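You operate a simulated robot arm through the tools that you are given. There is no shell and no other tool.

You run a simulated robot arm. Do the job below in one go: nothing can be reset, and whatever is moved stays where it is left.

TASK
Move the soap bar to the grey dish and dry the wet soap dish.
Fine: mint cloth, back where it lay; the dry soap dish goes on the tap ledge.

Only the result counts: the job must be done as asked and must still hold three seconds after the hand-in. Knocking over, shifting, dropping, spilling or breaking anything else fails it. Flat cloth is picked up by pressing the open fingertips on it (5 to 10 N) and closing them slowly along it; thin cloth reads only 2 to 8 mm in the jaws.

THE ROBOT
A 6-joint arm with a two-finger parallel gripper, fixed in place. Base frame: the origin is at the foot of the arm, x ahead of it, y to its left, z up. Lengths are in m, angles in degrees, forces in N, time in s.
With the tool pointing down near the work surface it reaches from about 0.14 to 0.84 m from the base axis. Its first joint turns from -166.0 to 166.0 degrees. Payload 3.91 kg.
Tool frame: the origin (TCP) lies between the finger pads and is the grasp point; the fingertips stand 0.03 m ahead of it; z points along the fingers, y is the line along which they close. The gripper opens to 0.11 m. The fingers are 0.02 m wide and 0.01 m thick; the gripper's body (0.048 by 0.112 m) begins 0.055 m behind the TCP.
Orientation is that of the tool frame in the base frame, as a unit quaternion [x, y, z, w]. With the fingers straight down and closing along the base's y, the tool's x points along the base's -x, its y along +y and its z along -z.

THE INTERFACE
- The arm moves only by the tool jog_arm. Its argument "series" is a list of rows, each a list of 7 numbers: the shift along the tool's x, y, z in cm, then the turn, a rotation vector about the tool's x, y, z in degrees, then the opening, from 0 (shut) to 1 (fully open). In form: [[x, y, z, ax, ay, az, claw], ...]. A call has 1 to 20 rows; each row shifts and turns the commanded pose from where the row before left it, along the tool's axes as they then stand. Each row takes 0.2 s and may step no farther than 0.05 m and 8.6 degrees from the row before; otherwise, or with a gripper value out of range, the whole call is refused. Where a pose cannot be reached the arm comes as near as it can. A force on the tool above 90 N (or 10 N above the force at the start of the call, whichever is more), or a blocked arm, ends the call early, and 0.2 s more pass. The fingers move at their own pace (about 0.108 m/s each) and stop on an object; they squeeze with about 21 N. The grip force told is the motor's: it shows also when the fingers shut on nothing. Time passes only in rows, and 0.2 s behind the last, so rows that do not move let the fingers close. It gives the time, the measured TCP pose, the force on the tool (base axes), the opening and the grip force at its end, in the units of the frame above (readings bear some noise), with the torque about the TCP (base axes, N m) and any sound that the robot's microphone picked up.
- Cameras (640 x 400 px; columns grow to the right, rows downward): "scene" is fixed at [0.2194, -0.5011, 1.6265]; the picture's right is [0.98, -0.22, 0.00], its down [-0.21, -0.92, -0.32] and it looks along [0.07, 0.31, -0.95] (base axes); focal length 314 px, centre (320, 200). "wrist" rides on the gripper at [0.077, 0.007, -0.114] in the tool frame; the picture's right is [-0.09, 1.00, 0.00], its down [-0.80, -0.07, -0.59] and it looks along [-0.59, -0.05, 0.80] (tool axes); focal length 270 px, centre (320, 200). There is no depth. A picture from a camera that has moved, and an enlarged one, comes with that camera's place and axes in the base frame and with its lens.
- snapshot(camera): a new picture of that camera. No time passes.
- raise_lower(by): slides the trunk up (or, below 0, down) by that many m; the arm rides with it, the base frame stays. It gives what a move gives, with no picture.
- close_up(camera, box): a new picture of the part [left, top, right, bottom] of that camera's present view, enlarged. No time passes.
- job_done(): hands the job in; it is judged then, once.

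Places have to be worked out from the pictures, the camera data and where the tool is seen. Open the gripper and draw the arm clear of the work before you hand the job in, unless the task says otherwise.

The tools are called by a JSON object that holds its "api" and its "payload". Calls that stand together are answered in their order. jog_arm: Moves the arm, as the interface text tells. Its arguments: {"type":"object","properties":{"series":{"type":"array"}},"required":["series"]} The other tools are called the same way: raise_lower (by) slides the trunk up or down; snapshot (camera) takes a picture; close_up (camera, box) takes an enlarged picture of a part of a camera's view; job_done () hands the job in.

At the start:

```text
t: 0.0
tool_pos: [0.1853, -0.3075, 1.23]
ee_rot: [-0.001, 1.0, 0.0, 0.0]
ft_force: [-0.7, -0.3, 0.5]
torque: [0.0, 0.0, -0.01]
opening: 0.1097
grasp_force: 0.0
trunk travel left (down, up): [-0.45, 0.09]
```

scene: 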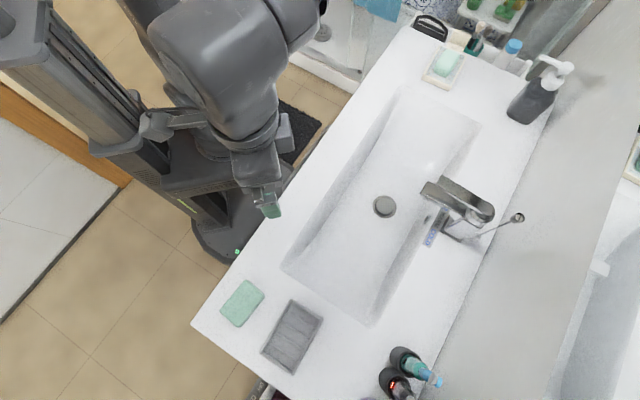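
wrist: 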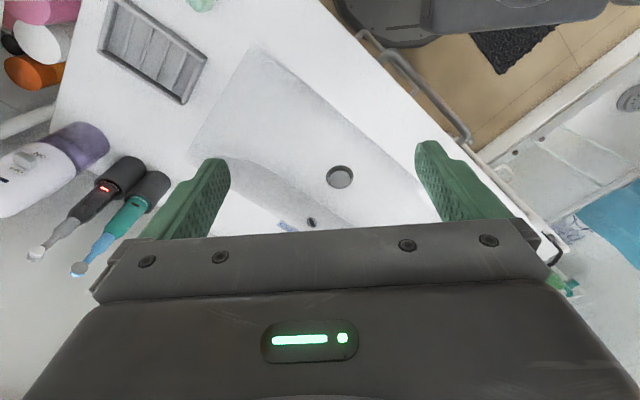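

I'll look closely at the scene first to find the soap, the dishes, the cloth and the tap ledge.

{"api": "close_up", "payload": {"camera": "scene", "box": [180, 240, 460, 400]}}

{"api": "close_up", "payload": {"camera": "scene", "box": [400, 10, 600, 135]}}

{"api": "close_up", "payload": {"camera": "scene", "box": [360, 140, 560, 265]}}

{"api": "close_up", "payload": {"camera": "wrist", "box": [0, 0, 360, 225]}}

```text
2.29 times, centred on (320, 320) of scene
camera zoom: at [0.2194, -0.5011, 1.6265], right [0.98, -0.22, 0.0], down [-0.21, -0.92, -0.32], along [0.07, 0.31, -0.95], focal length 719 px, centre (320, -74)
```

zoom: 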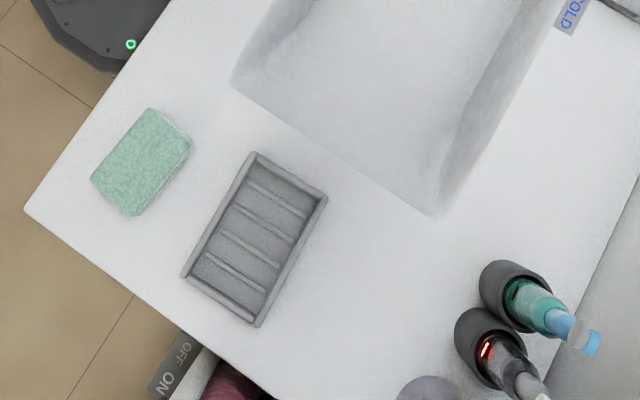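

```text
3.20 times, centred on (500, 72) of scene
camera zoom: at [0.2194, -0.5011, 1.6265], right [0.98, -0.22, 0.0], down [-0.21, -0.92, -0.32], along [0.07, 0.31, -0.95], focal length 1006 px, centre (-256, 608)
```

zoom: 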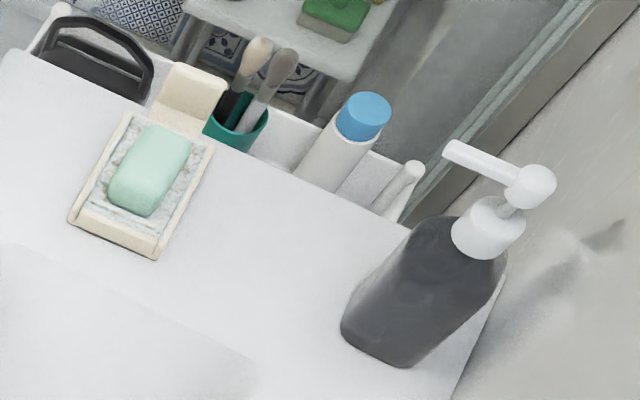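

```text
3.20 times, centred on (460, 202) of scene
camera zoom: at [0.2194, -0.5011, 1.6265], right [0.98, -0.22, 0.0], down [-0.21, -0.92, -0.32], along [0.07, 0.31, -0.95], focal length 1006 px, centre (-128, 192)
```

zoom: 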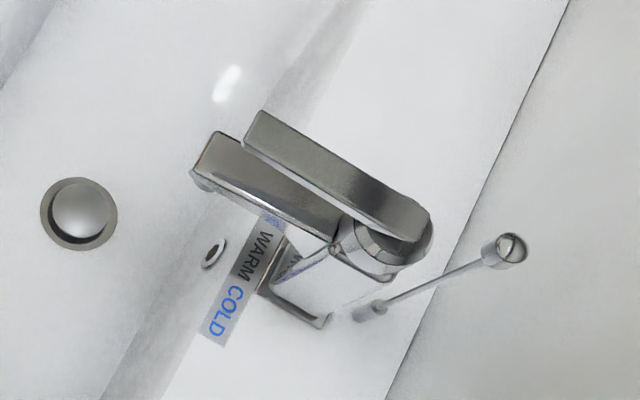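

```text
1.78 times, centred on (180, 112) of wrist
camera zoom: at [0.1077, -0.3008, 1.3452], right [0.09, 1.0, 0.0], down [0.8, -0.07, 0.59], along [0.59, -0.05, -0.8], focal length 480 px, centre (569, 356)
```

zoom: 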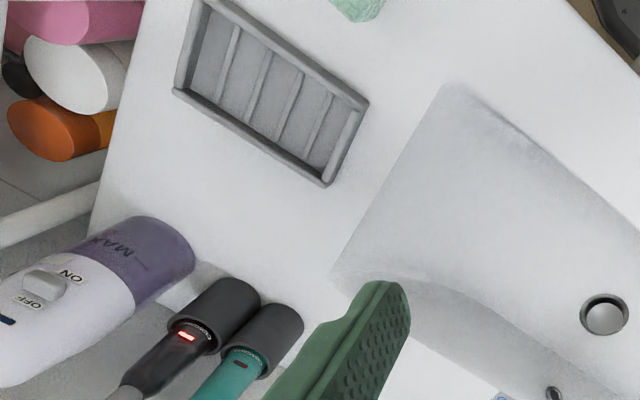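

The soap bar sits on the wet cream dish at the far end, at about (0.69, 0.03). The grey dish is near (0.15, -0.55), the mint cloth is near (0.06, -0.46), and the counter top is around z 0.90. I'll move the arm high up to look at the cream dish with the wrist camera.

{"api": "jog_arm", "payload": {"series": [[-2.9, 3.4, 0, 0, 0, 0, 1], [-2.9, 3.4, 0, 0, 0, 0, 1], [-2.9, 3.4, 0, 0, 0, 0, 1], [-2.9, 3.4, 0, 0, 0, 0, 1], [-2.9, 3.4, 0, 0, 0, 0, 1], [-2.9, 3.4, 0, 0, 0, 0, 1], [-2.9, 3.4, 0, 0, 0, 0, 1], [-2.9, 3.4, 0, 0, 0, 0, 1], [-2.9, 3.4, 0, 0, 0, 0, 1], [0, 0, 0, 0, 0, 0, 1]]}}

{"api": "snapshot", "payload": {"camera": "wrist"}}

{"api": "snapshot", "payload": {"camera": "scene"}}

```text
t: 2.2
tool_pos: [0.4457, -0.0017, 1.2281]
ee_rot: [0.0, 1.0, 0.0, 0.001]
ft_force: [0.6, 0.9, -0.4]
torque: [-0.03, -0.02, 0.0]
opening: 0.1099
grasp_force: 0.0
trunk travel left (down, up): [-0.45, 0.09]
```

```text
taken
camera wrist: at [0.3689, 0.0049, 1.3434], right [0.09, 1.0, 0.0], down [0.8, -0.07, 0.59], along [0.59, -0.05, -0.8], focal length 270 px, centre (320, 200)
```

wrist: 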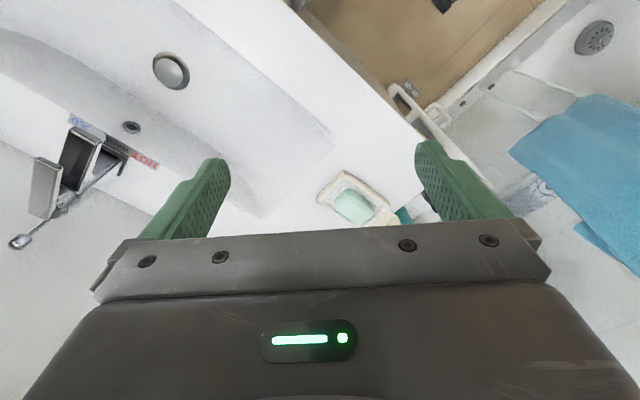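

```text
taken
```

scene: 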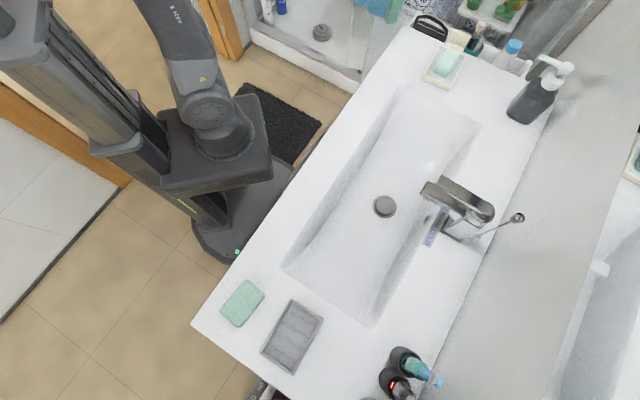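

The dish and soap are seen at about (0.69, 0.04). I'll enlarge that part of the view, along with the tap ledge.

{"api": "close_up", "payload": {"camera": "wrist", "box": [290, 140, 450, 240]}}

{"api": "close_up", "payload": {"camera": "wrist", "box": [0, 90, 240, 240]}}

```text
4.00 times, centred on (370, 190) of wrist
camera zoom: at [0.3689, 0.0049, 1.3434], right [0.09, 1.0, 0.0], down [0.8, -0.07, 0.59], along [0.59, -0.05, -0.8], focal length 1081 px, centre (120, 240)
```

zoom: 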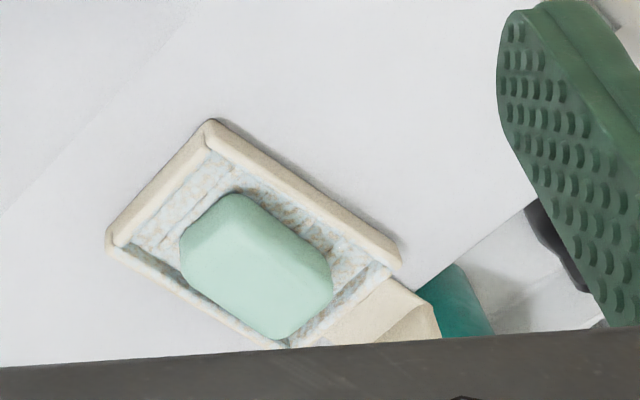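

```text
2.67 times, centred on (120, 165) of wrist
camera zoom: at [0.3689, 0.0049, 1.3434], right [0.09, 1.0, 0.0], down [0.8, -0.07, 0.59], along [0.59, -0.05, -0.8], focal length 721 px, centre (853, 293)
```

zoom: 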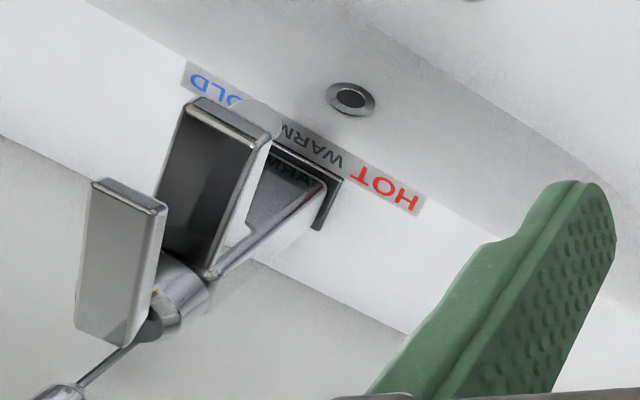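

The cream dish has raised walls and a wet ribbed floor, and its long axis points about 47° from base x. Its centre is about (0.69, 0.045). I'll move closer for better measurements before gripping.

{"api": "jog_arm", "payload": {"series": [[-3.5, 0.8, 2.5, 0, 0, 0, 1], [-3.5, 0.8, 2.5, 0, 0, 0, 1], [-3.5, 0.8, 2.5, 0, 0, 0, 1], [-3.5, 0.8, 2.5, 0, 0, 0, 1], [-3.0, 0.8, 3, 0, 0, 0, 1], [0, 0, 0, 0, 0, 0, 1]]}}

{"api": "snapshot", "payload": {"camera": "wrist"}}

{"api": "snapshot", "payload": {"camera": "scene"}}

```text
t: 3.6
tool_pos: [0.6145, 0.0401, 1.1005]
ee_rot: [-0.001, 1.0, 0.0, 0.0]
ft_force: [-0.6, 0.7, 0.0]
torque: [0.0, 0.03, 0.02]
opening: 0.11
grasp_force: 0.0
trunk travel left (down, up): [-0.45, 0.09]
```

```text
taken
camera wrist: at [0.5374, 0.046, 1.2157], right [0.09, 1.0, 0.0], down [0.8, -0.07, 0.6], along [0.59, -0.05, -0.8], focal length 270 px, centre (320, 200)
```

wrist: 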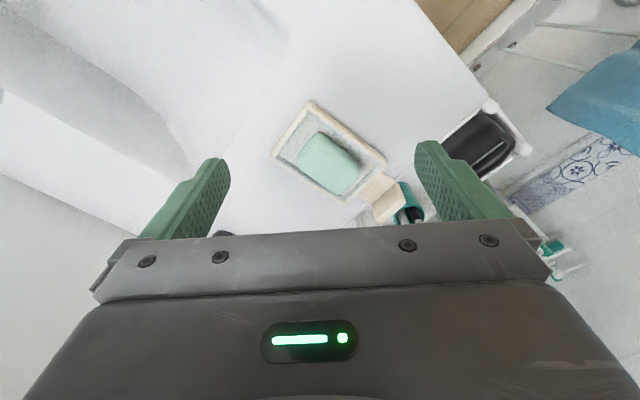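

```text
taken
```

scene: 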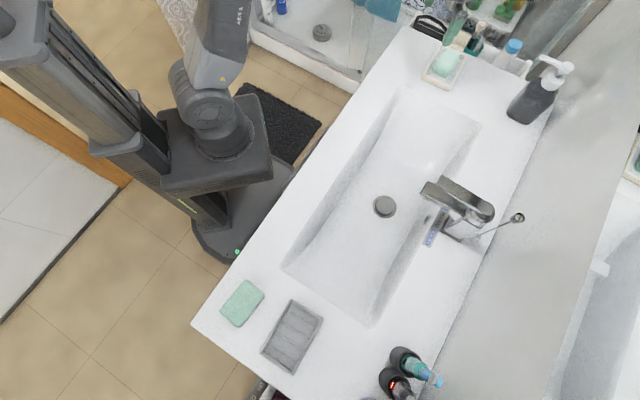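

The full dish is now in view. I'll enlarge it to measure it.

{"api": "close_up", "payload": {"camera": "wrist", "box": [250, 85, 442, 205]}}

{"api": "close_up", "payload": {"camera": "scene", "box": [410, 20, 538, 100]}}

```text
3.33 times, centred on (346, 145) of wrist
camera zoom: at [0.5374, 0.046, 1.2157], right [0.09, 1.0, 0.0], down [0.8, -0.07, 0.6], along [0.59, -0.05, -0.8], focal length 901 px, centre (233, 383)
```

zoom: 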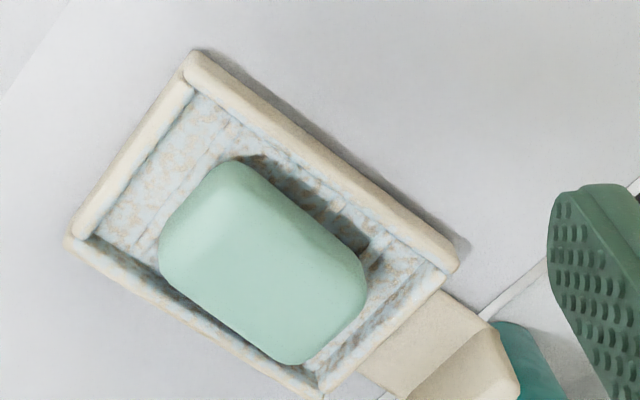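

```text
5.00 times, centred on (474, 60) of scene
camera zoom: at [0.2194, -0.5011, 1.6265], right [0.98, -0.22, 0.0], down [-0.21, -0.92, -0.32], along [0.07, 0.31, -0.95], focal length 1572 px, centre (-450, 900)
```

zoom: 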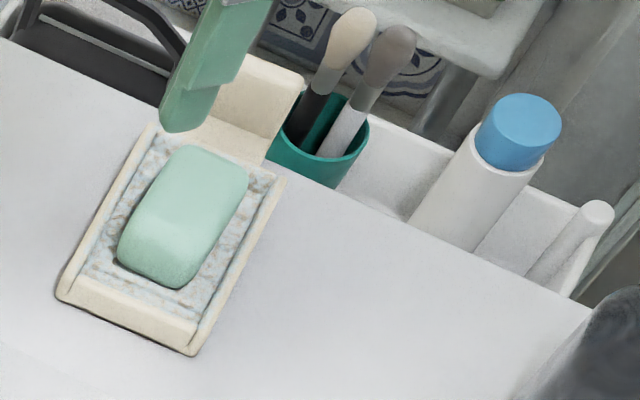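

The soap centre is about (0.70, 0.043, 0.92), and the dish is about 0.08 x 0.12 m with walls topping out near z 0.915. I'll turn the gripper to line up with the dish and view it along its long axis from lower down, to check the walls and the cream block at its far end.

{"api": "jog_arm", "payload": {"series": [[-1.0, -3.5, 0, 0, 0, 0, 1], [-1.0, -3.5, 0, 0, 0, 0, 1], [0, 0, 1.5, 0, 0, -7.95, 1], [0, 0, 1.5, 0, 0, -7.95, 1], [0, 0, 1.5, 0, 0, -7.95, 1], [0, 0, 1.5, 0, 0, -7.95, 1], [0, 0, 1.5, 0, 0, -7.95, 1], [0, 0, 1.5, 0, 0, -7.95, 1], [0, 0, 0, 0, 0, 0, 1]]}}

{"api": "snapshot", "payload": {"camera": "wrist"}}

{"api": "snapshot", "payload": {"camera": "scene"}}

```text
t: 5.6
tool_pos: [0.6365, -0.032, 1.0101]
ee_rot: [-0.406, 0.914, 0.0, 0.0]
ft_force: [-0.1, 0.1, 0.0]
torque: [-0.04, 0.01, 0.01]
opening: 0.1103
grasp_force: 0.0
trunk travel left (down, up): [-0.45, 0.09]
```

```text
taken
camera wrist: at [0.5792, -0.0839, 1.125], right [-0.68, 0.73, 0.0], down [0.59, 0.55, 0.59], along [0.44, 0.4, -0.8], focal length 270 px, centre (320, 200)
```

wrist: 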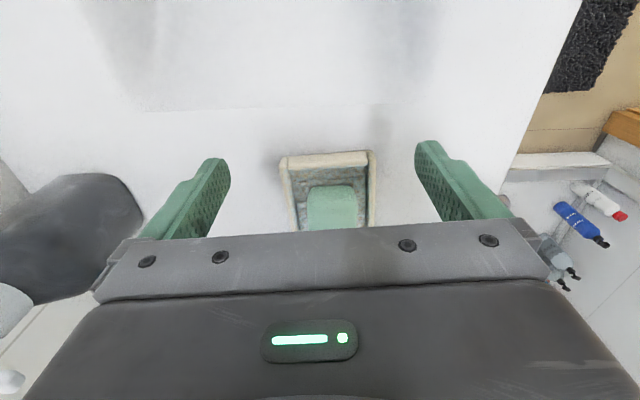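

```text
taken
```

scene: 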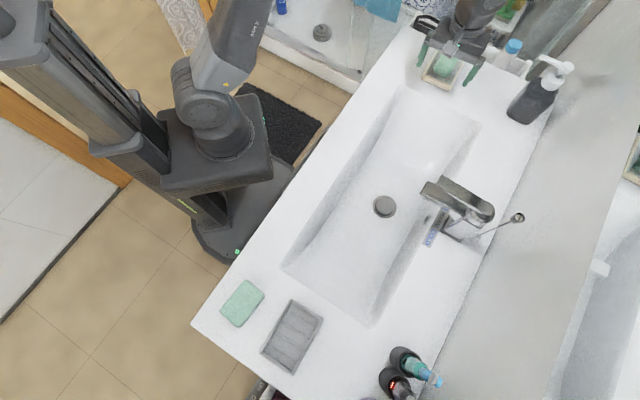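

The gripper is aligned but the dish is partly hidden behind the palm. I'll move forward along the dish's axis to see it fully.

{"api": "jog_arm", "payload": {"series": [[-3.5, 0, 0, 0, 0, 0, 1], [-3.5, 0, 0, 0, 0, 0, 1], [-1.5, 0, 0, 0, 0, 0, 1], [0, 0, 0, 0, 0, 0, 1]]}}

{"api": "snapshot", "payload": {"camera": "wrist"}}

{"api": "close_up", "payload": {"camera": "wrist", "box": [240, 80, 432, 240]}}

{"api": "close_up", "payload": {"camera": "scene", "box": [400, 0, 560, 100]}}

```text
t: 6.6
tool_pos: [0.6931, 0.0323, 1.0116]
ee_rot: [-0.406, 0.914, 0.001, 0.0]
ft_force: [-0.7, -0.1, 0.0]
torque: [-0.04, 0.0, 0.01]
opening: 0.1099
grasp_force: 0.1
trunk travel left (down, up): [-0.45, 0.09]
```

```text
taken
camera wrist: at [0.6349, -0.0206, 1.1253], right [-0.68, 0.73, 0.0], down [0.59, 0.55, 0.59], along [0.44, 0.4, -0.8], focal length 270 px, centre (320, 200)
```

wrist: 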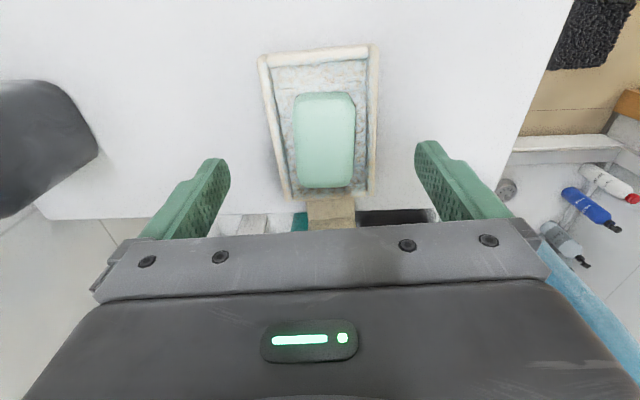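

```text
2.50 times, centred on (336, 160) of wrist
camera zoom: at [0.6349, -0.0206, 1.1253], right [-0.68, 0.73, 0.0], down [0.59, 0.55, 0.59], along [0.44, 0.4, -0.8], focal length 676 px, centre (280, 300)
```

zoom: 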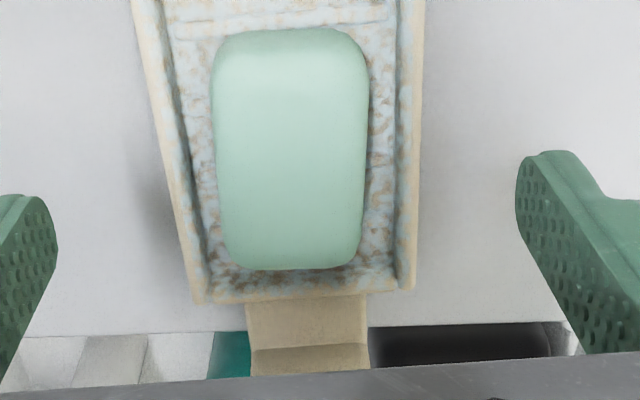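

```text
4.00 times, centred on (480, 50) of scene
camera zoom: at [0.2194, -0.5011, 1.6265], right [0.98, -0.22, 0.0], down [-0.21, -0.92, -0.32], along [0.07, 0.31, -0.95], focal length 1258 px, centre (-320, 800)
```

zoom: 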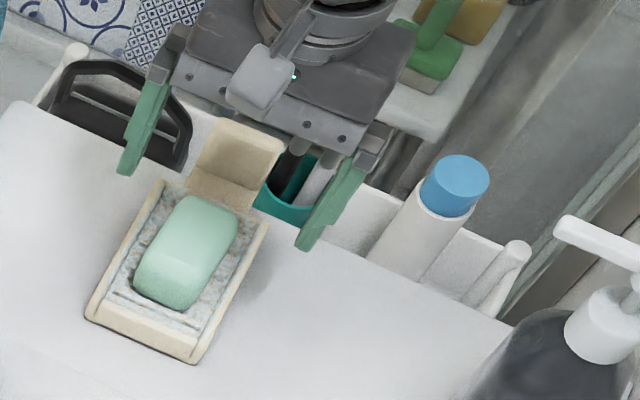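

I can see it clearly now: the soap is about 0.048 x 0.082 m and centred near (0.700, 0.045). The dish has thin walls about 15 mm high and an L-shaped tab at its far end. I'll centre the fingers over the soap and come down partway to check the heights.

{"api": "jog_arm", "payload": {"series": [[-1.4, 0.25, 0, 0, 0, 0, 1], [0, 0, 2.0, 0, 0, 0, 1], [0, 0, 2.0, 0, 0, 0, 1], [0, 0, 0, 0, 0, 0, 1]]}}

{"api": "snapshot", "payload": {"camera": "wrist"}}

{"api": "close_up", "payload": {"camera": "scene", "box": [400, 0, 560, 100]}}

```text
t: 7.6
tool_pos: [0.6996, 0.0446, 0.9693]
ee_rot: [-0.405, 0.914, -0.001, 0.0]
ft_force: [-0.8, -0.4, 1.0]
torque: [-0.02, -0.02, -0.02]
opening: 0.1099
grasp_force: 0.0
trunk travel left (down, up): [-0.45, 0.09]
```

```text
taken
camera wrist: at [0.6432, -0.0082, 1.0842], right [-0.68, 0.73, 0.0], down [0.59, 0.55, 0.59], along [0.44, 0.4, -0.8], focal length 270 px, centre (320, 200)
```

wrist: 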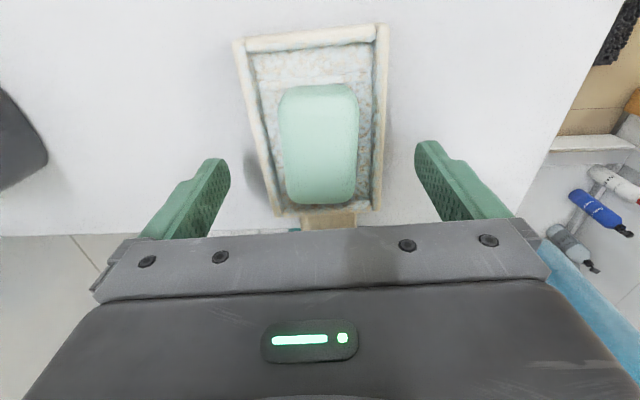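

```text
4.00 times, centred on (480, 50) of scene
camera zoom: at [0.2194, -0.5011, 1.6265], right [0.98, -0.22, 0.0], down [-0.21, -0.92, -0.32], along [0.07, 0.31, -0.95], focal length 1258 px, centre (-320, 800)
```

zoom: 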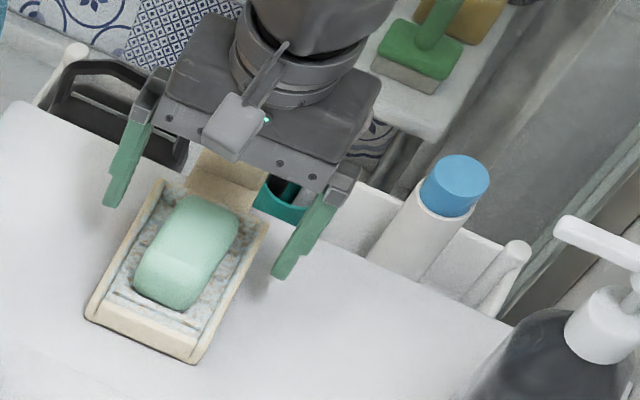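

The fingers are centred sideways and need about 3.5 mm more forward. They straddle the dish with room to spare, so I'll lower them beside it in small steps to find the counter height by light touch.

{"api": "jog_arm", "payload": {"series": [[-0.35, -0.1, 0, 0, 0, 0, 1], [0, 0, 1.0, 0, 0, 0, 1], [0, 0, 1.0, 0, 0, 0, 1], [0, 0, 0.5, 0, 0, 0, 1], [0, 0, 0.5, 0, 0, 0, 1], [0, 0, 0, 0, 0, 0, 1]]}}

{"api": "snapshot", "payload": {"camera": "wrist"}}

{"api": "close_up", "payload": {"camera": "scene", "box": [400, 20, 528, 100]}}

```text
t: 9.0
tool_pos: [0.7026, 0.0482, 0.9393]
ee_rot: [-0.404, 0.915, -0.001, 0.001]
ft_force: [0.3, 0.8, -0.6]
torque: [0.0, 0.01, 0.0]
opening: 0.1101
grasp_force: 0.1
trunk travel left (down, up): [-0.45, 0.09]
```

```text
taken
camera wrist: at [0.6462, -0.0053, 1.0546], right [-0.68, 0.73, 0.0], down [0.59, 0.55, 0.59], along [0.44, 0.4, -0.8], focal length 270 px, centre (320, 200)
```

wrist: 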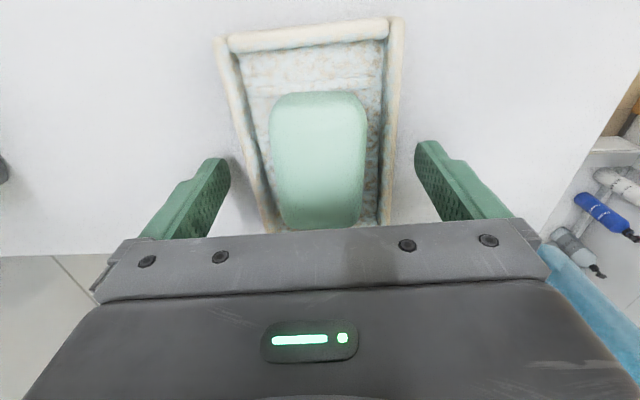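

```text
5.00 times, centred on (464, 60) of scene
camera zoom: at [0.2194, -0.5011, 1.6265], right [0.98, -0.22, 0.0], down [-0.21, -0.92, -0.32], along [0.07, 0.31, -0.95], focal length 1572 px, centre (-400, 900)
```

zoom: 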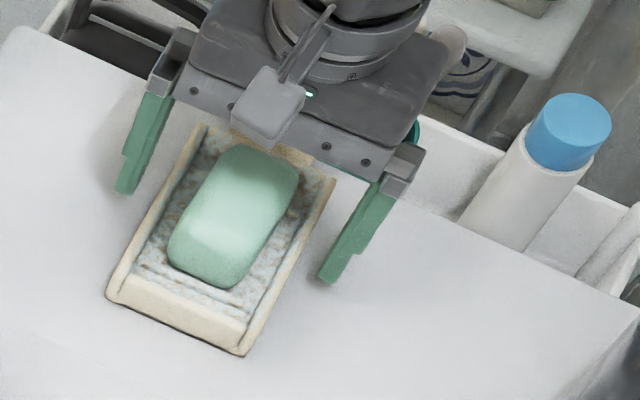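

No contact yet with the tips at about z 0.909, and the soap is well centred. I'll keep going down in tiny steps to feel the counter.

{"api": "jog_arm", "payload": {"series": [[0, 0, 0.2, 0, 0, 0, 1], [0, 0, 0.2, 0, 0, 0, 1], [0, 0, 0.1, 0, 0, 0, 1], [0, 0, 0, 0, 0, 0, 1]]}}

```text
t: 10.0
tool_pos: [0.7029, 0.0456, 0.9354]
ee_rot: [-0.406, 0.914, 0.0, 0.001]
ft_force: [-0.1, 1.1, -0.3]
torque: [-0.01, -0.03, 0.01]
opening: 0.11
grasp_force: 0.1
trunk travel left (down, up): [-0.45, 0.09]
```

Still free. Another couple of millimetres down.

{"api": "jog_arm", "payload": {"series": [[0, 0, 0.15, 0, 0, 0, 1], [0, 0, 0.15, 0, 0, 0, 1], [0, 0, 0, 0, 0, 0, 1]]}}

```text
t: 10.8
tool_pos: [0.703, 0.0465, 0.9325]
ee_rot: [-0.405, 0.914, 0.0, 0.001]
ft_force: [0.7, 1.0, 0.2]
torque: [0.01, -0.02, 0.0]
opening: 0.1099
grasp_force: 0.1
trunk travel left (down, up): [-0.45, 0.09]
```

No contact at TCP z 0.932, so I'll take smaller steps.

{"api": "jog_arm", "payload": {"series": [[0, 0, 0.1, 0, 0, 0, 1], [0, 0, 0.1, 0, 0, 0, 1], [0, 0, 0, 0, 0, 0, 1]]}}

{"api": "close_up", "payload": {"camera": "scene", "box": [410, 30, 490, 80]}}

```text
t: 11.6
tool_pos: [0.7045, 0.0473, 0.9288]
ee_rot: [-0.405, 0.914, 0.0, 0.0]
ft_force: [0.0, 0.2, -0.3]
torque: [-0.01, 0.0, 0.01]
opening: 0.1101
grasp_force: 0.0
trunk travel left (down, up): [-0.45, 0.09]
```

```text
8.00 times, centred on (450, 55) of scene
camera zoom: at [0.2194, -0.5011, 1.6265], right [0.98, -0.22, 0.0], down [-0.21, -0.92, -0.32], along [0.07, 0.31, -0.95], focal length 2515 px, centre (-720, 1360)
```

zoom: 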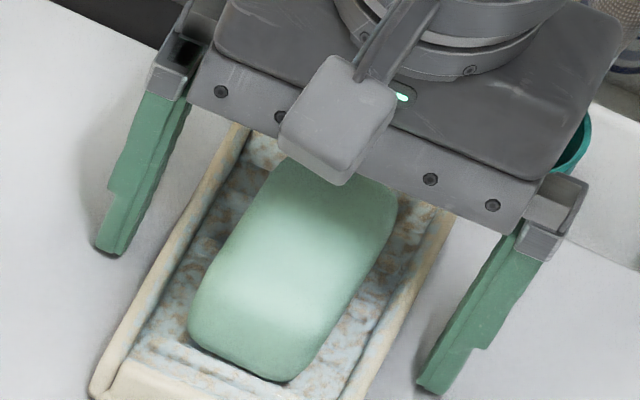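

The tips are very close to the counter with no force yet. I'll continue in 1 mm steps.

{"api": "jog_arm", "payload": {"series": [[0, 0, 0.1, 0, 0, 0, 1], [0, 0, 0.1, 0, 0, 0, 1], [0, 0, 0, 0, 0, 0, 1]]}}

```text
t: 12.4
tool_pos: [0.7023, 0.0463, 0.9303]
ee_rot: [-0.406, 0.914, -0.001, 0.001]
ft_force: [3.3, 2.6, 15.0]
torque: [0.56, 0.67, -0.29]
opening: 0.1099
grasp_force: 0.1
trunk travel left (down, up): [-0.45, 0.09]
```

Light contact puts the counter at z ≈ 0.899. I'll look at the walls next to the tips from here.

{"api": "close_up", "payload": {"camera": "wrist", "box": [180, 0, 460, 240]}}

{"api": "close_up", "payload": {"camera": "scene", "box": [410, 50, 490, 100]}}

```text
1.67 times, centred on (320, 120) of wrist
camera zoom: at [0.646, -0.0061, 1.0447], right [-0.68, 0.73, 0.0], down [0.59, 0.55, 0.6], along [0.44, 0.4, -0.8], focal length 450 px, centre (320, 333)
```

zoom: 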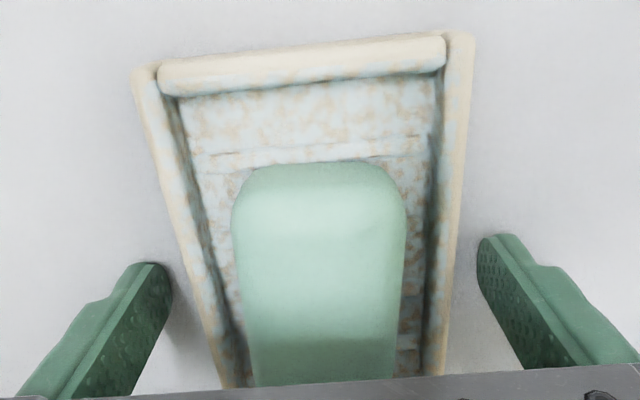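

```text
8.00 times, centred on (450, 75) of scene
camera zoom: at [0.2194, -0.5011, 1.6265], right [0.98, -0.22, 0.0], down [-0.21, -0.92, -0.32], along [0.07, 0.31, -0.95], focal length 2515 px, centre (-720, 1200)
```

zoom: 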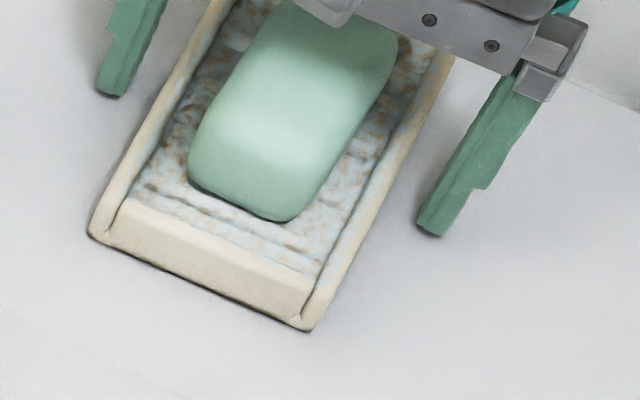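

The wall tops look to be near z 0.918-0.92 and the soap rises to roughly 0.935-0.94. I'll raise the tips to about z 0.921, just above the walls, and close on the soap; the opening reading will show whether it is the soap (~48 mm) or the dish (~80 mm).

{"api": "jog_arm", "payload": {"series": [[0, 0, -1.2, 0, 0, 0, 1], [0, 0, -1.2, 0, 0, 0, 1], [0, 0, 0, 0, 0, 0, 1], [0, 0, 0, 0, 0, 0, 0.6], [0, 0, 0, 0, 0, 0, 0.4], [0, 0, 0, 0, 0, 0, 0], [0, 0, 0, 0, 0, 0, 0], [0, 0, 0, 0, 0, 0, 0]]}}

{"api": "snapshot", "payload": {"camera": "wrist"}}

{"api": "close_up", "payload": {"camera": "scene", "box": [410, 30, 490, 80]}}

```text
t: 14.2
tool_pos: [0.7027, 0.0455, 0.9523]
ee_rot: [-0.406, 0.914, 0.0, 0.0]
ft_force: [-0.5, -0.6, -0.1]
torque: [0.02, 0.03, 0.01]
opening: 0.0454
grasp_force: 21.2
trunk travel left (down, up): [-0.45, 0.09]
```

```text
taken
camera wrist: at [0.6463, -0.0067, 1.0666], right [-0.68, 0.73, 0.0], down [0.59, 0.55, 0.59], along [0.44, 0.4, -0.8], focal length 270 px, centre (320, 200)
```

wrist: 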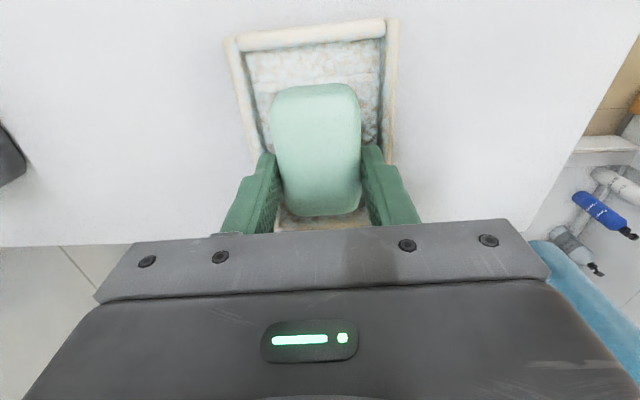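

```text
8.00 times, centred on (450, 55) of scene
camera zoom: at [0.2194, -0.5011, 1.6265], right [0.98, -0.22, 0.0], down [-0.21, -0.92, -0.32], along [0.07, 0.31, -0.95], focal length 2515 px, centre (-720, 1360)
```

zoom: 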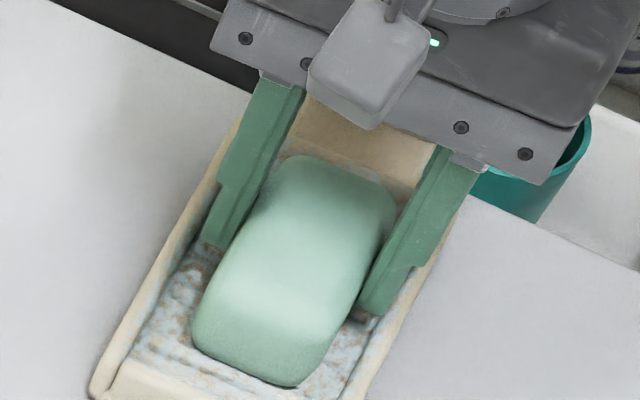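

The fingers hold the soap: 45.4 mm opening at 21 N. I'll lift slowly and check the grip.

{"api": "jog_arm", "payload": {"series": [[0, 0, -0.5, 0, 0, 0, 0], [0, 0, -1, 0, 0, 0, 0], [0, 0, -1.5, 0, 0, 0, 0], [0, 0, -2, 0, 0, 0, 0], [0, 0, 0, 0, 0, 0, 0]]}}

{"api": "snapshot", "payload": {"camera": "wrist"}}

{"api": "close_up", "payload": {"camera": "scene", "box": [400, 0, 528, 80]}}

```text
t: 15.4
tool_pos: [0.7032, 0.0477, 1.0037]
ee_rot: [-0.405, 0.914, -0.001, -0.001]
ft_force: [0.1, 0.1, -0.9]
torque: [0.0, -0.01, 0.02]
opening: 0.0455
grasp_force: 21.1
trunk travel left (down, up): [-0.45, 0.09]
```

```text
taken
camera wrist: at [0.6456, -0.0058, 1.1172], right [-0.68, 0.73, 0.0], down [0.59, 0.55, 0.59], along [0.44, 0.4, -0.8], focal length 270 px, centre (320, 200)
```

wrist: 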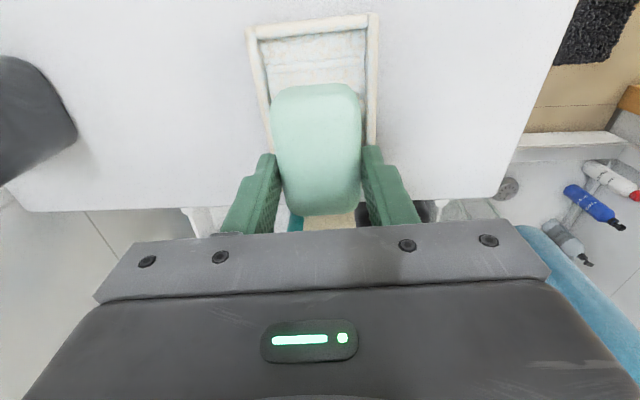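

```text
5.00 times, centred on (464, 40) of scene
camera zoom: at [0.2194, -0.5011, 1.6265], right [0.98, -0.22, 0.0], down [-0.21, -0.92, -0.32], along [0.07, 0.31, -0.95], focal length 1572 px, centre (-400, 1000)
```

zoom: 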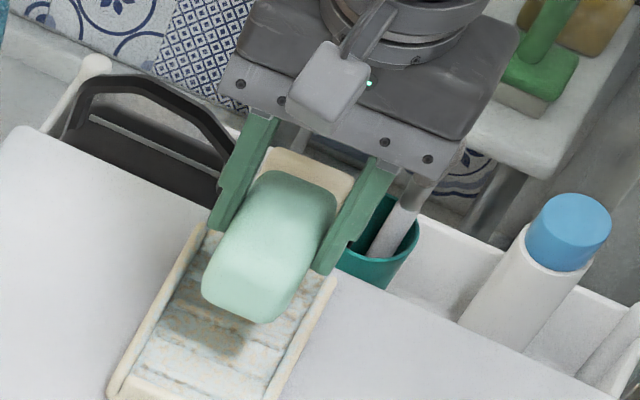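

The soap is held well. I'll raise it to about z 1.15, clear of the tap lever at about z 1.06, and carry it toward the grey dish.

{"api": "jog_arm", "payload": {"series": [[0, 0, -3, 0, 0, 0, 0], [0, 0, -4.5, 0, 0, 0, 0], [0, 0, -4.5, 0, 0, 0, 0], [0, 0, -2.5, 0, 0, 0, 0], [2, 0, 0, 0, 0, 0, 0], [3.5, 0, 0, 0, 0, 0, 0], [4.5, 0, 0, 0, 0, 0, 0], [4.5, 0, 0, 0, 0, 0, 0], [4.5, 0, 0, 0, 0, 0, 0], [4.5, 0, 0, 0, 0, 0, 0], [4.5, 0, 0, 0, 0, 0, 0], [4.5, 0, 0, 0, 0, 0, 0], [4.5, 0, 0, 0, 0, 0, 0], [2.5, 0, 0, 0, 0, 0, 0], [1.5, 0, 0, 0, 0, 0, 0], [0, 0, 0, 0, 0, 0, 0]]}}

{"api": "snapshot", "payload": {"camera": "wrist"}}

{"api": "snapshot", "payload": {"camera": "scene"}}

```text
t: 18.8
tool_pos: [0.4279, -0.256, 1.1469]
ee_rot: [-0.405, 0.914, -0.001, 0.0]
ft_force: [0.7, 0.5, -1.4]
torque: [-0.02, -0.01, 0.01]
opening: 0.0454
grasp_force: 21.2
trunk travel left (down, up): [-0.45, 0.09]
```

```text
taken
camera wrist: at [0.3716, -0.3096, 1.2616], right [-0.68, 0.73, 0.0], down [0.59, 0.55, 0.59], along [0.44, 0.4, -0.8], focal length 270 px, centre (320, 200)
```

wrist: 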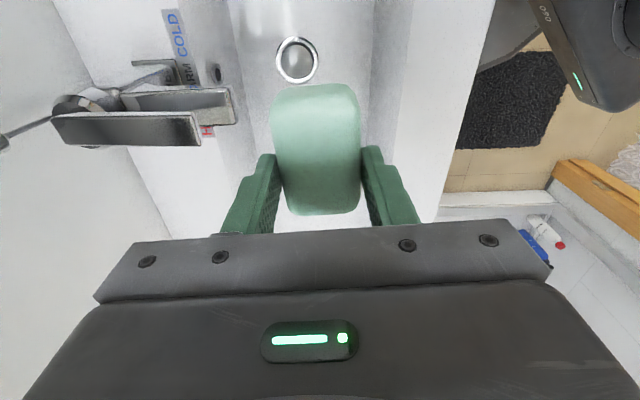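

```text
taken
```

scene: 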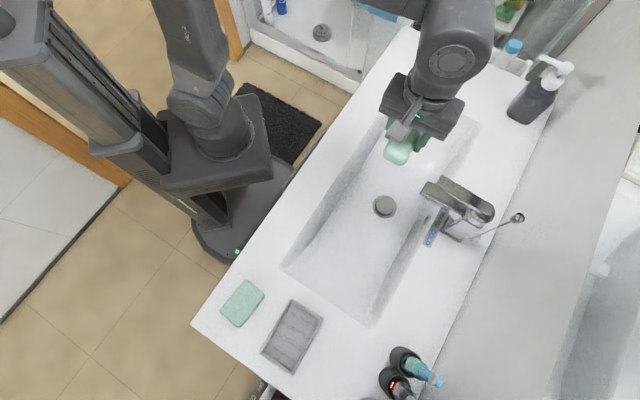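

The soap is steady at 45.4 mm. I'll carry on to a spot just wall-side of the grey dish, where the dish and cloth should show beside the held soap.

{"api": "jog_arm", "payload": {"series": [[2, -0.4, 0, 0, 0, 0, 0], [3.5, -0.8, 0, 0, 0, 0, 0], [4.5, -1, 0, 0, 0, 0, 0], [4.5, -1, 0, 0, 0, 0, 0], [4.5, -1, 0, 0, 0, 0, 0], [4.5, -1, 0, 0, 0, 0, 0], [4.5, -1, 0, 0, 0, 0, 0], [4.5, -1, 0, 0, 0, 0, 0], [4.0, -1, 0, 0, 0, 0, 0], [2.4, -0.6, 0, 0, 0, 0, 0], [1.5, 0, 0, 0, 0, 0, 0], [0, 0, 0, 0, 0, 0, 0]]}}

{"api": "snapshot", "payload": {"camera": "wrist"}}

{"api": "snapshot", "payload": {"camera": "scene"}}

```text
t: 21.4
tool_pos: [0.2197, -0.6164, 1.1483]
ee_rot: [-0.405, 0.914, -0.001, 0.001]
ft_force: [0.2, -0.6, -0.7]
torque: [0.04, 0.01, -0.04]
opening: 0.0454
grasp_force: 20.8
trunk travel left (down, up): [-0.45, 0.09]
```

```text
taken
camera wrist: at [0.1637, -0.6691, 1.2626], right [-0.68, 0.73, 0.0], down [0.59, 0.55, 0.59], along [0.44, 0.4, -0.8], focal length 270 px, centre (320, 200)
```

wrist: 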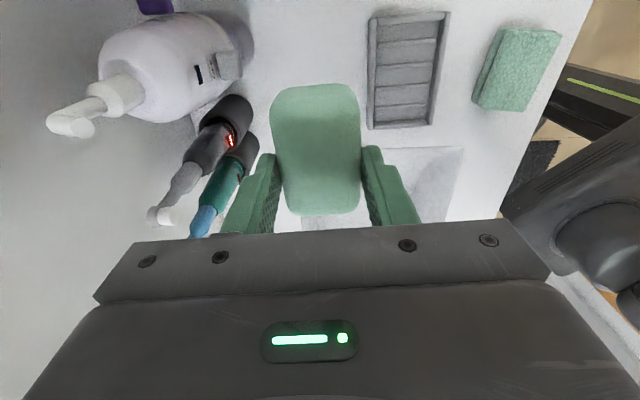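

```text
taken
```

scene: 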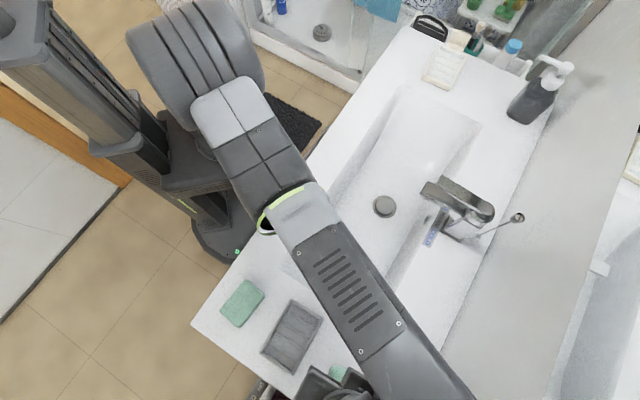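

The grey dish and the cloth are both in view. I'll enlarge them to measure.

{"api": "close_up", "payload": {"camera": "wrist", "box": [350, 0, 590, 150]}}

{"api": "close_up", "payload": {"camera": "scene", "box": [190, 260, 350, 400]}}

```text
2.67 times, centred on (470, 75) of wrist
camera zoom: at [0.1637, -0.6691, 1.2626], right [-0.68, 0.73, 0.0], down [0.59, 0.55, 0.59], along [0.44, 0.4, -0.8], focal length 721 px, centre (-80, 533)
```

zoom: 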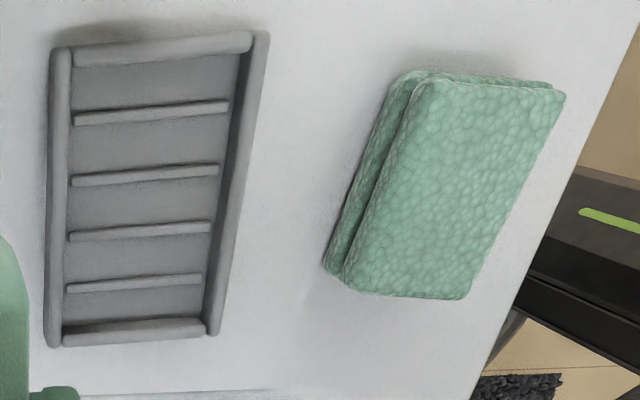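

```text
2.86 times, centred on (270, 330) of scene
camera zoom: at [0.2194, -0.5011, 1.6265], right [0.98, -0.22, 0.0], down [-0.21, -0.92, -0.32], along [0.07, 0.31, -0.95], focal length 898 px, centre (463, -171)
```

zoom: 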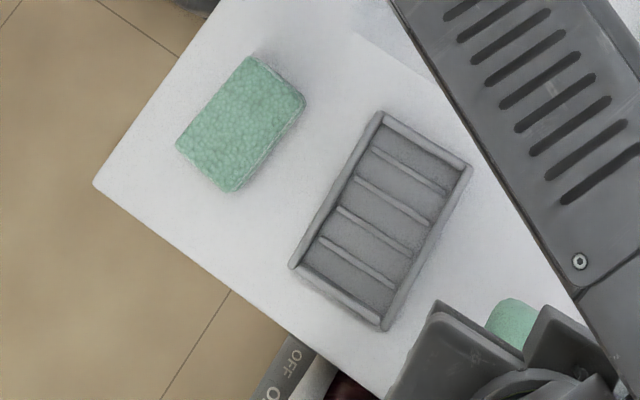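

The grey dish centre is about (0.150, -0.545), lying at the same angle as the gripper. The cloth is a folded pad of two layers. I'll move over the dish and descend partway.

{"api": "jog_arm", "payload": {"series": [[-0.2, 2, 0, 0, 0, 0, 0], [-0.3, 3, 0, 0, 0, 0, 0], [-0.3, 3, 0, 0, 0, 0, 0], [0, 2, 0, 0, 0, 0, 0], [0, 0, 2, 0, 0, 0, 0], [0, 0, 4, 0, 0, 0, 0], [0, 0, 4, 0, 0, 0, 0], [0, 0, 3, 0, 0, 0, 0], [0, 0, 2, 0, 0, 0, 0], [0, 0, 0, 0, 0, 0, 0]]}}

{"api": "snapshot", "payload": {"camera": "wrist"}}

{"api": "close_up", "payload": {"camera": "scene", "box": [190, 260, 350, 400]}}

```text
t: 23.6
tool_pos: [0.1521, -0.5422, 0.9968]
ee_rot: [-0.406, 0.914, 0.0, 0.0]
ft_force: [-0.2, 0.4, -0.4]
torque: [0.03, 0.0, 0.03]
opening: 0.0452
grasp_force: 20.6
trunk travel left (down, up): [-0.45, 0.09]
```

```text
taken
camera wrist: at [0.095, -0.5957, 1.1115], right [-0.68, 0.73, 0.0], down [0.59, 0.55, 0.59], along [0.44, 0.4, -0.8], focal length 270 px, centre (320, 200)
```

wrist: 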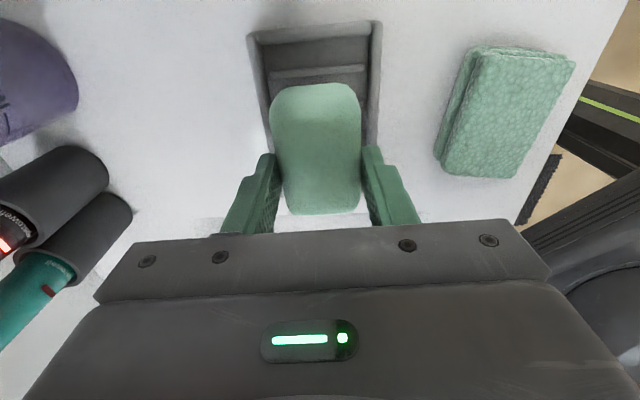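

```text
2.86 times, centred on (270, 330) of scene
camera zoom: at [0.2194, -0.5011, 1.6265], right [0.98, -0.22, 0.0], down [-0.21, -0.92, -0.32], along [0.07, 0.31, -0.95], focal length 898 px, centre (463, -171)
```

zoom: 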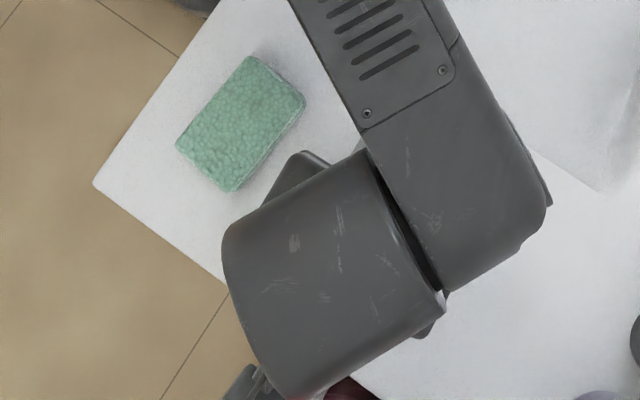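

The soap sits over the grey dish just as it did over the cream one, with even margins. I'll lower it toward z 0.955 and then in small steps until it touches.

{"api": "jog_arm", "payload": {"series": [[0, 0, 1.5, 0, 0, 0, 0], [0, 0, 1.5, 0, 0, 0, 0], [0, 0, 0.8, 0, 0, 0, 0], [0, 0, 0.3, 0, 0, 0, 0], [0, 0, 0, 0, 0, 0, 0]]}}

{"api": "snapshot", "payload": {"camera": "wrist"}}

```text
t: 24.8
tool_pos: [0.1515, -0.5423, 0.9559]
ee_rot: [-0.405, 0.914, 0.001, 0.0]
ft_force: [-0.6, -0.3, -1.4]
torque: [0.01, 0.0, -0.02]
opening: 0.0451
grasp_force: 21.4
trunk travel left (down, up): [-0.45, 0.09]
```

```text
taken
camera wrist: at [0.0957, -0.5952, 1.0713], right [-0.68, 0.73, 0.0], down [0.59, 0.55, 0.59], along [0.44, 0.4, -0.8], focal length 270 px, centre (320, 200)
```

wrist: 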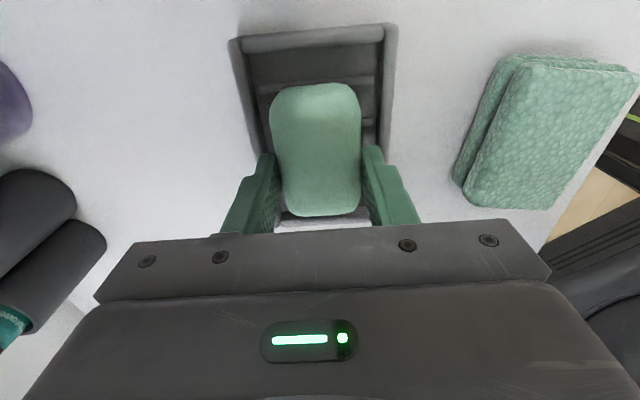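

The margins inside the grey dish look fine all round. I'll lower in 1-1.5 mm steps until it touches.

{"api": "jog_arm", "payload": {"series": [[0, 0, 0.15, 0, 0, 0, 0], [0, 0, 0.1, 0, 0, 0, 0], [0, 0, 0, 0, 0, 0, 0]]}}

```text
t: 25.6
tool_pos: [0.153, -0.5419, 0.9541]
ee_rot: [-0.406, 0.914, 0.0, -0.001]
ft_force: [0.6, -0.9, -0.8]
torque: [0.0, 0.0, -0.04]
opening: 0.0453
grasp_force: 20.7
trunk travel left (down, up): [-0.45, 0.09]
```

No contact yet, so I'll go on down.

{"api": "jog_arm", "payload": {"series": [[0, 0, 0.1, 0, 0, 0, 0], [0, 0, 0.1, 0, 0, 0, 0], [0, 0, 0, 0, 0, 0, 0]]}}

```text
t: 26.4
tool_pos: [0.1531, -0.5419, 0.9515]
ee_rot: [-0.404, 0.915, 0.0, 0.0]
ft_force: [0.0, 0.7, 0.1]
torque: [-0.05, 0.02, 0.01]
opening: 0.0455
grasp_force: 20.7
trunk travel left (down, up): [-0.45, 0.09]
```

The force is rising slightly as the soap's weight is taken up. One more millimetre to confirm.

{"api": "jog_arm", "payload": {"series": [[0, 0, 0.1, 0, 0, 0, 0], [0, 0, 0, 0, 0, 0, 0], [0, 0, 0, 0, 0, 0, 0]]}}

```text
t: 27.2
tool_pos: [0.1524, -0.5414, 0.9506]
ee_rot: [-0.405, 0.914, 0.0, 0.0]
ft_force: [-0.1, 0.1, 5.2]
torque: [0.0, 0.03, 0.04]
opening: 0.0455
grasp_force: 20.8
trunk travel left (down, up): [-0.45, 0.09]
```

The soap is resting at 5 N. I'll open gently and rise straight up.

{"api": "jog_arm", "payload": {"series": [[0, 0, 0, 0, 0, 0, 0.45], [0, 0, 0, 0, 0, 0, 0.55], [0, 0, 0, 0, 0, 0, 0.65], [0, 0, -0.5, 0, 0, 0, 0.65], [0, 0, -2, 0, 0, 0, 0.65], [0, 0, -4, 0, 0, 0, 0.65], [0, 0, -4, 0, 0, 0, 0.65], [0, 0, 0, 0, 0, 0, 0.65]]}}

{"api": "snapshot", "payload": {"camera": "wrist"}}

```text
t: 29.0
tool_pos: [0.1507, -0.5457, 1.0565]
ee_rot: [-0.405, 0.914, 0.0, 0.0]
ft_force: [-0.9, 0.3, -0.3]
torque: [0.01, -0.01, -0.03]
opening: 0.0716
grasp_force: 0.0
trunk travel left (down, up): [-0.45, 0.09]
```

```text
taken
camera wrist: at [0.0941, -0.5978, 1.171], right [-0.68, 0.73, 0.0], down [0.59, 0.55, 0.59], along [0.44, 0.4, -0.8], focal length 270 px, centre (320, 200)
```

wrist: 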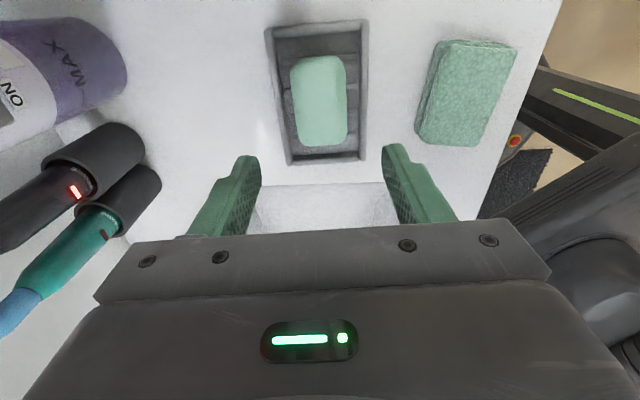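

The soap now sits inside the grey dish. Next is the cloth: it lies at about (0.059, -0.458) with its long axis around 40°, and its top looks to be near z 0.92-0.93. I'll move above it and turn to match for a close look.

{"api": "jog_arm", "payload": {"series": [[0.5, 3, 0, 0, 0, 0, 1], [0.5, 4, 0, 0, 0, 0, 1], [0.5, 4, 0, 0, 0, 0, 1], [0, 1.8, 0, 0, 0, 0, 1], [0, 0, 0, 0, 0, 7.85, 1], [0, 0, 0, 0, 0, 0, 1]]}}

{"api": "snapshot", "payload": {"camera": "wrist"}}

{"api": "close_up", "payload": {"camera": "wrist", "box": [220, 20, 460, 220]}}

{"api": "snapshot", "payload": {"camera": "scene"}}

```text
t: 30.4
tool_pos: [0.0492, -0.4675, 1.0551]
ee_rot: [-0.341, 0.94, -0.001, 0.001]
ft_force: [-0.4, -0.3, -0.2]
torque: [0.01, 0.0, -0.02]
opening: 0.1102
grasp_force: 0.0
trunk travel left (down, up): [-0.45, 0.09]
```

```text
taken
camera wrist: at [-0.0151, -0.5125, 1.1707], right [-0.57, 0.82, 0.0], down [0.66, 0.46, 0.59], along [0.49, 0.34, -0.8], focal length 270 px, centre (320, 200)
```

wrist: 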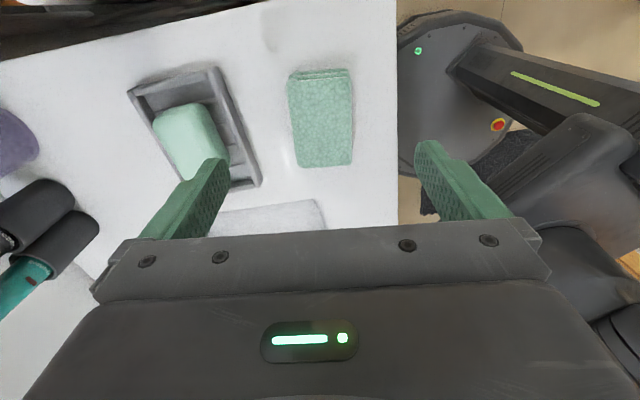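

```text
2.00 times, centred on (340, 120) of wrist
camera zoom: at [-0.0151, -0.5125, 1.1707], right [-0.57, 0.82, 0.0], down [0.66, 0.46, 0.59], along [0.49, 0.34, -0.8], focal length 541 px, centre (280, 360)
```

zoom: 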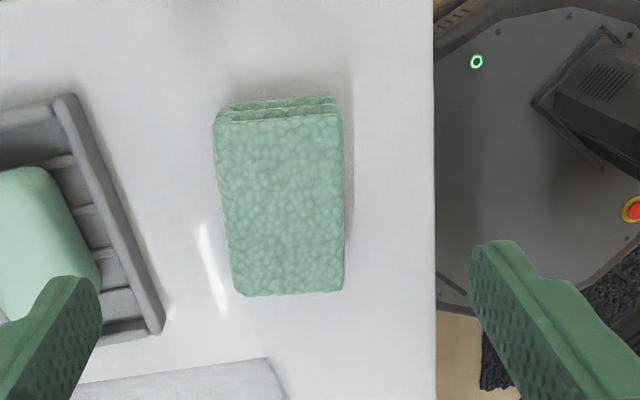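

```text
taken
```

scene: 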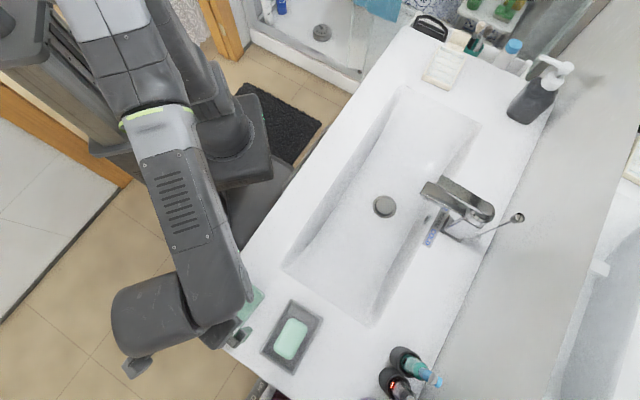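

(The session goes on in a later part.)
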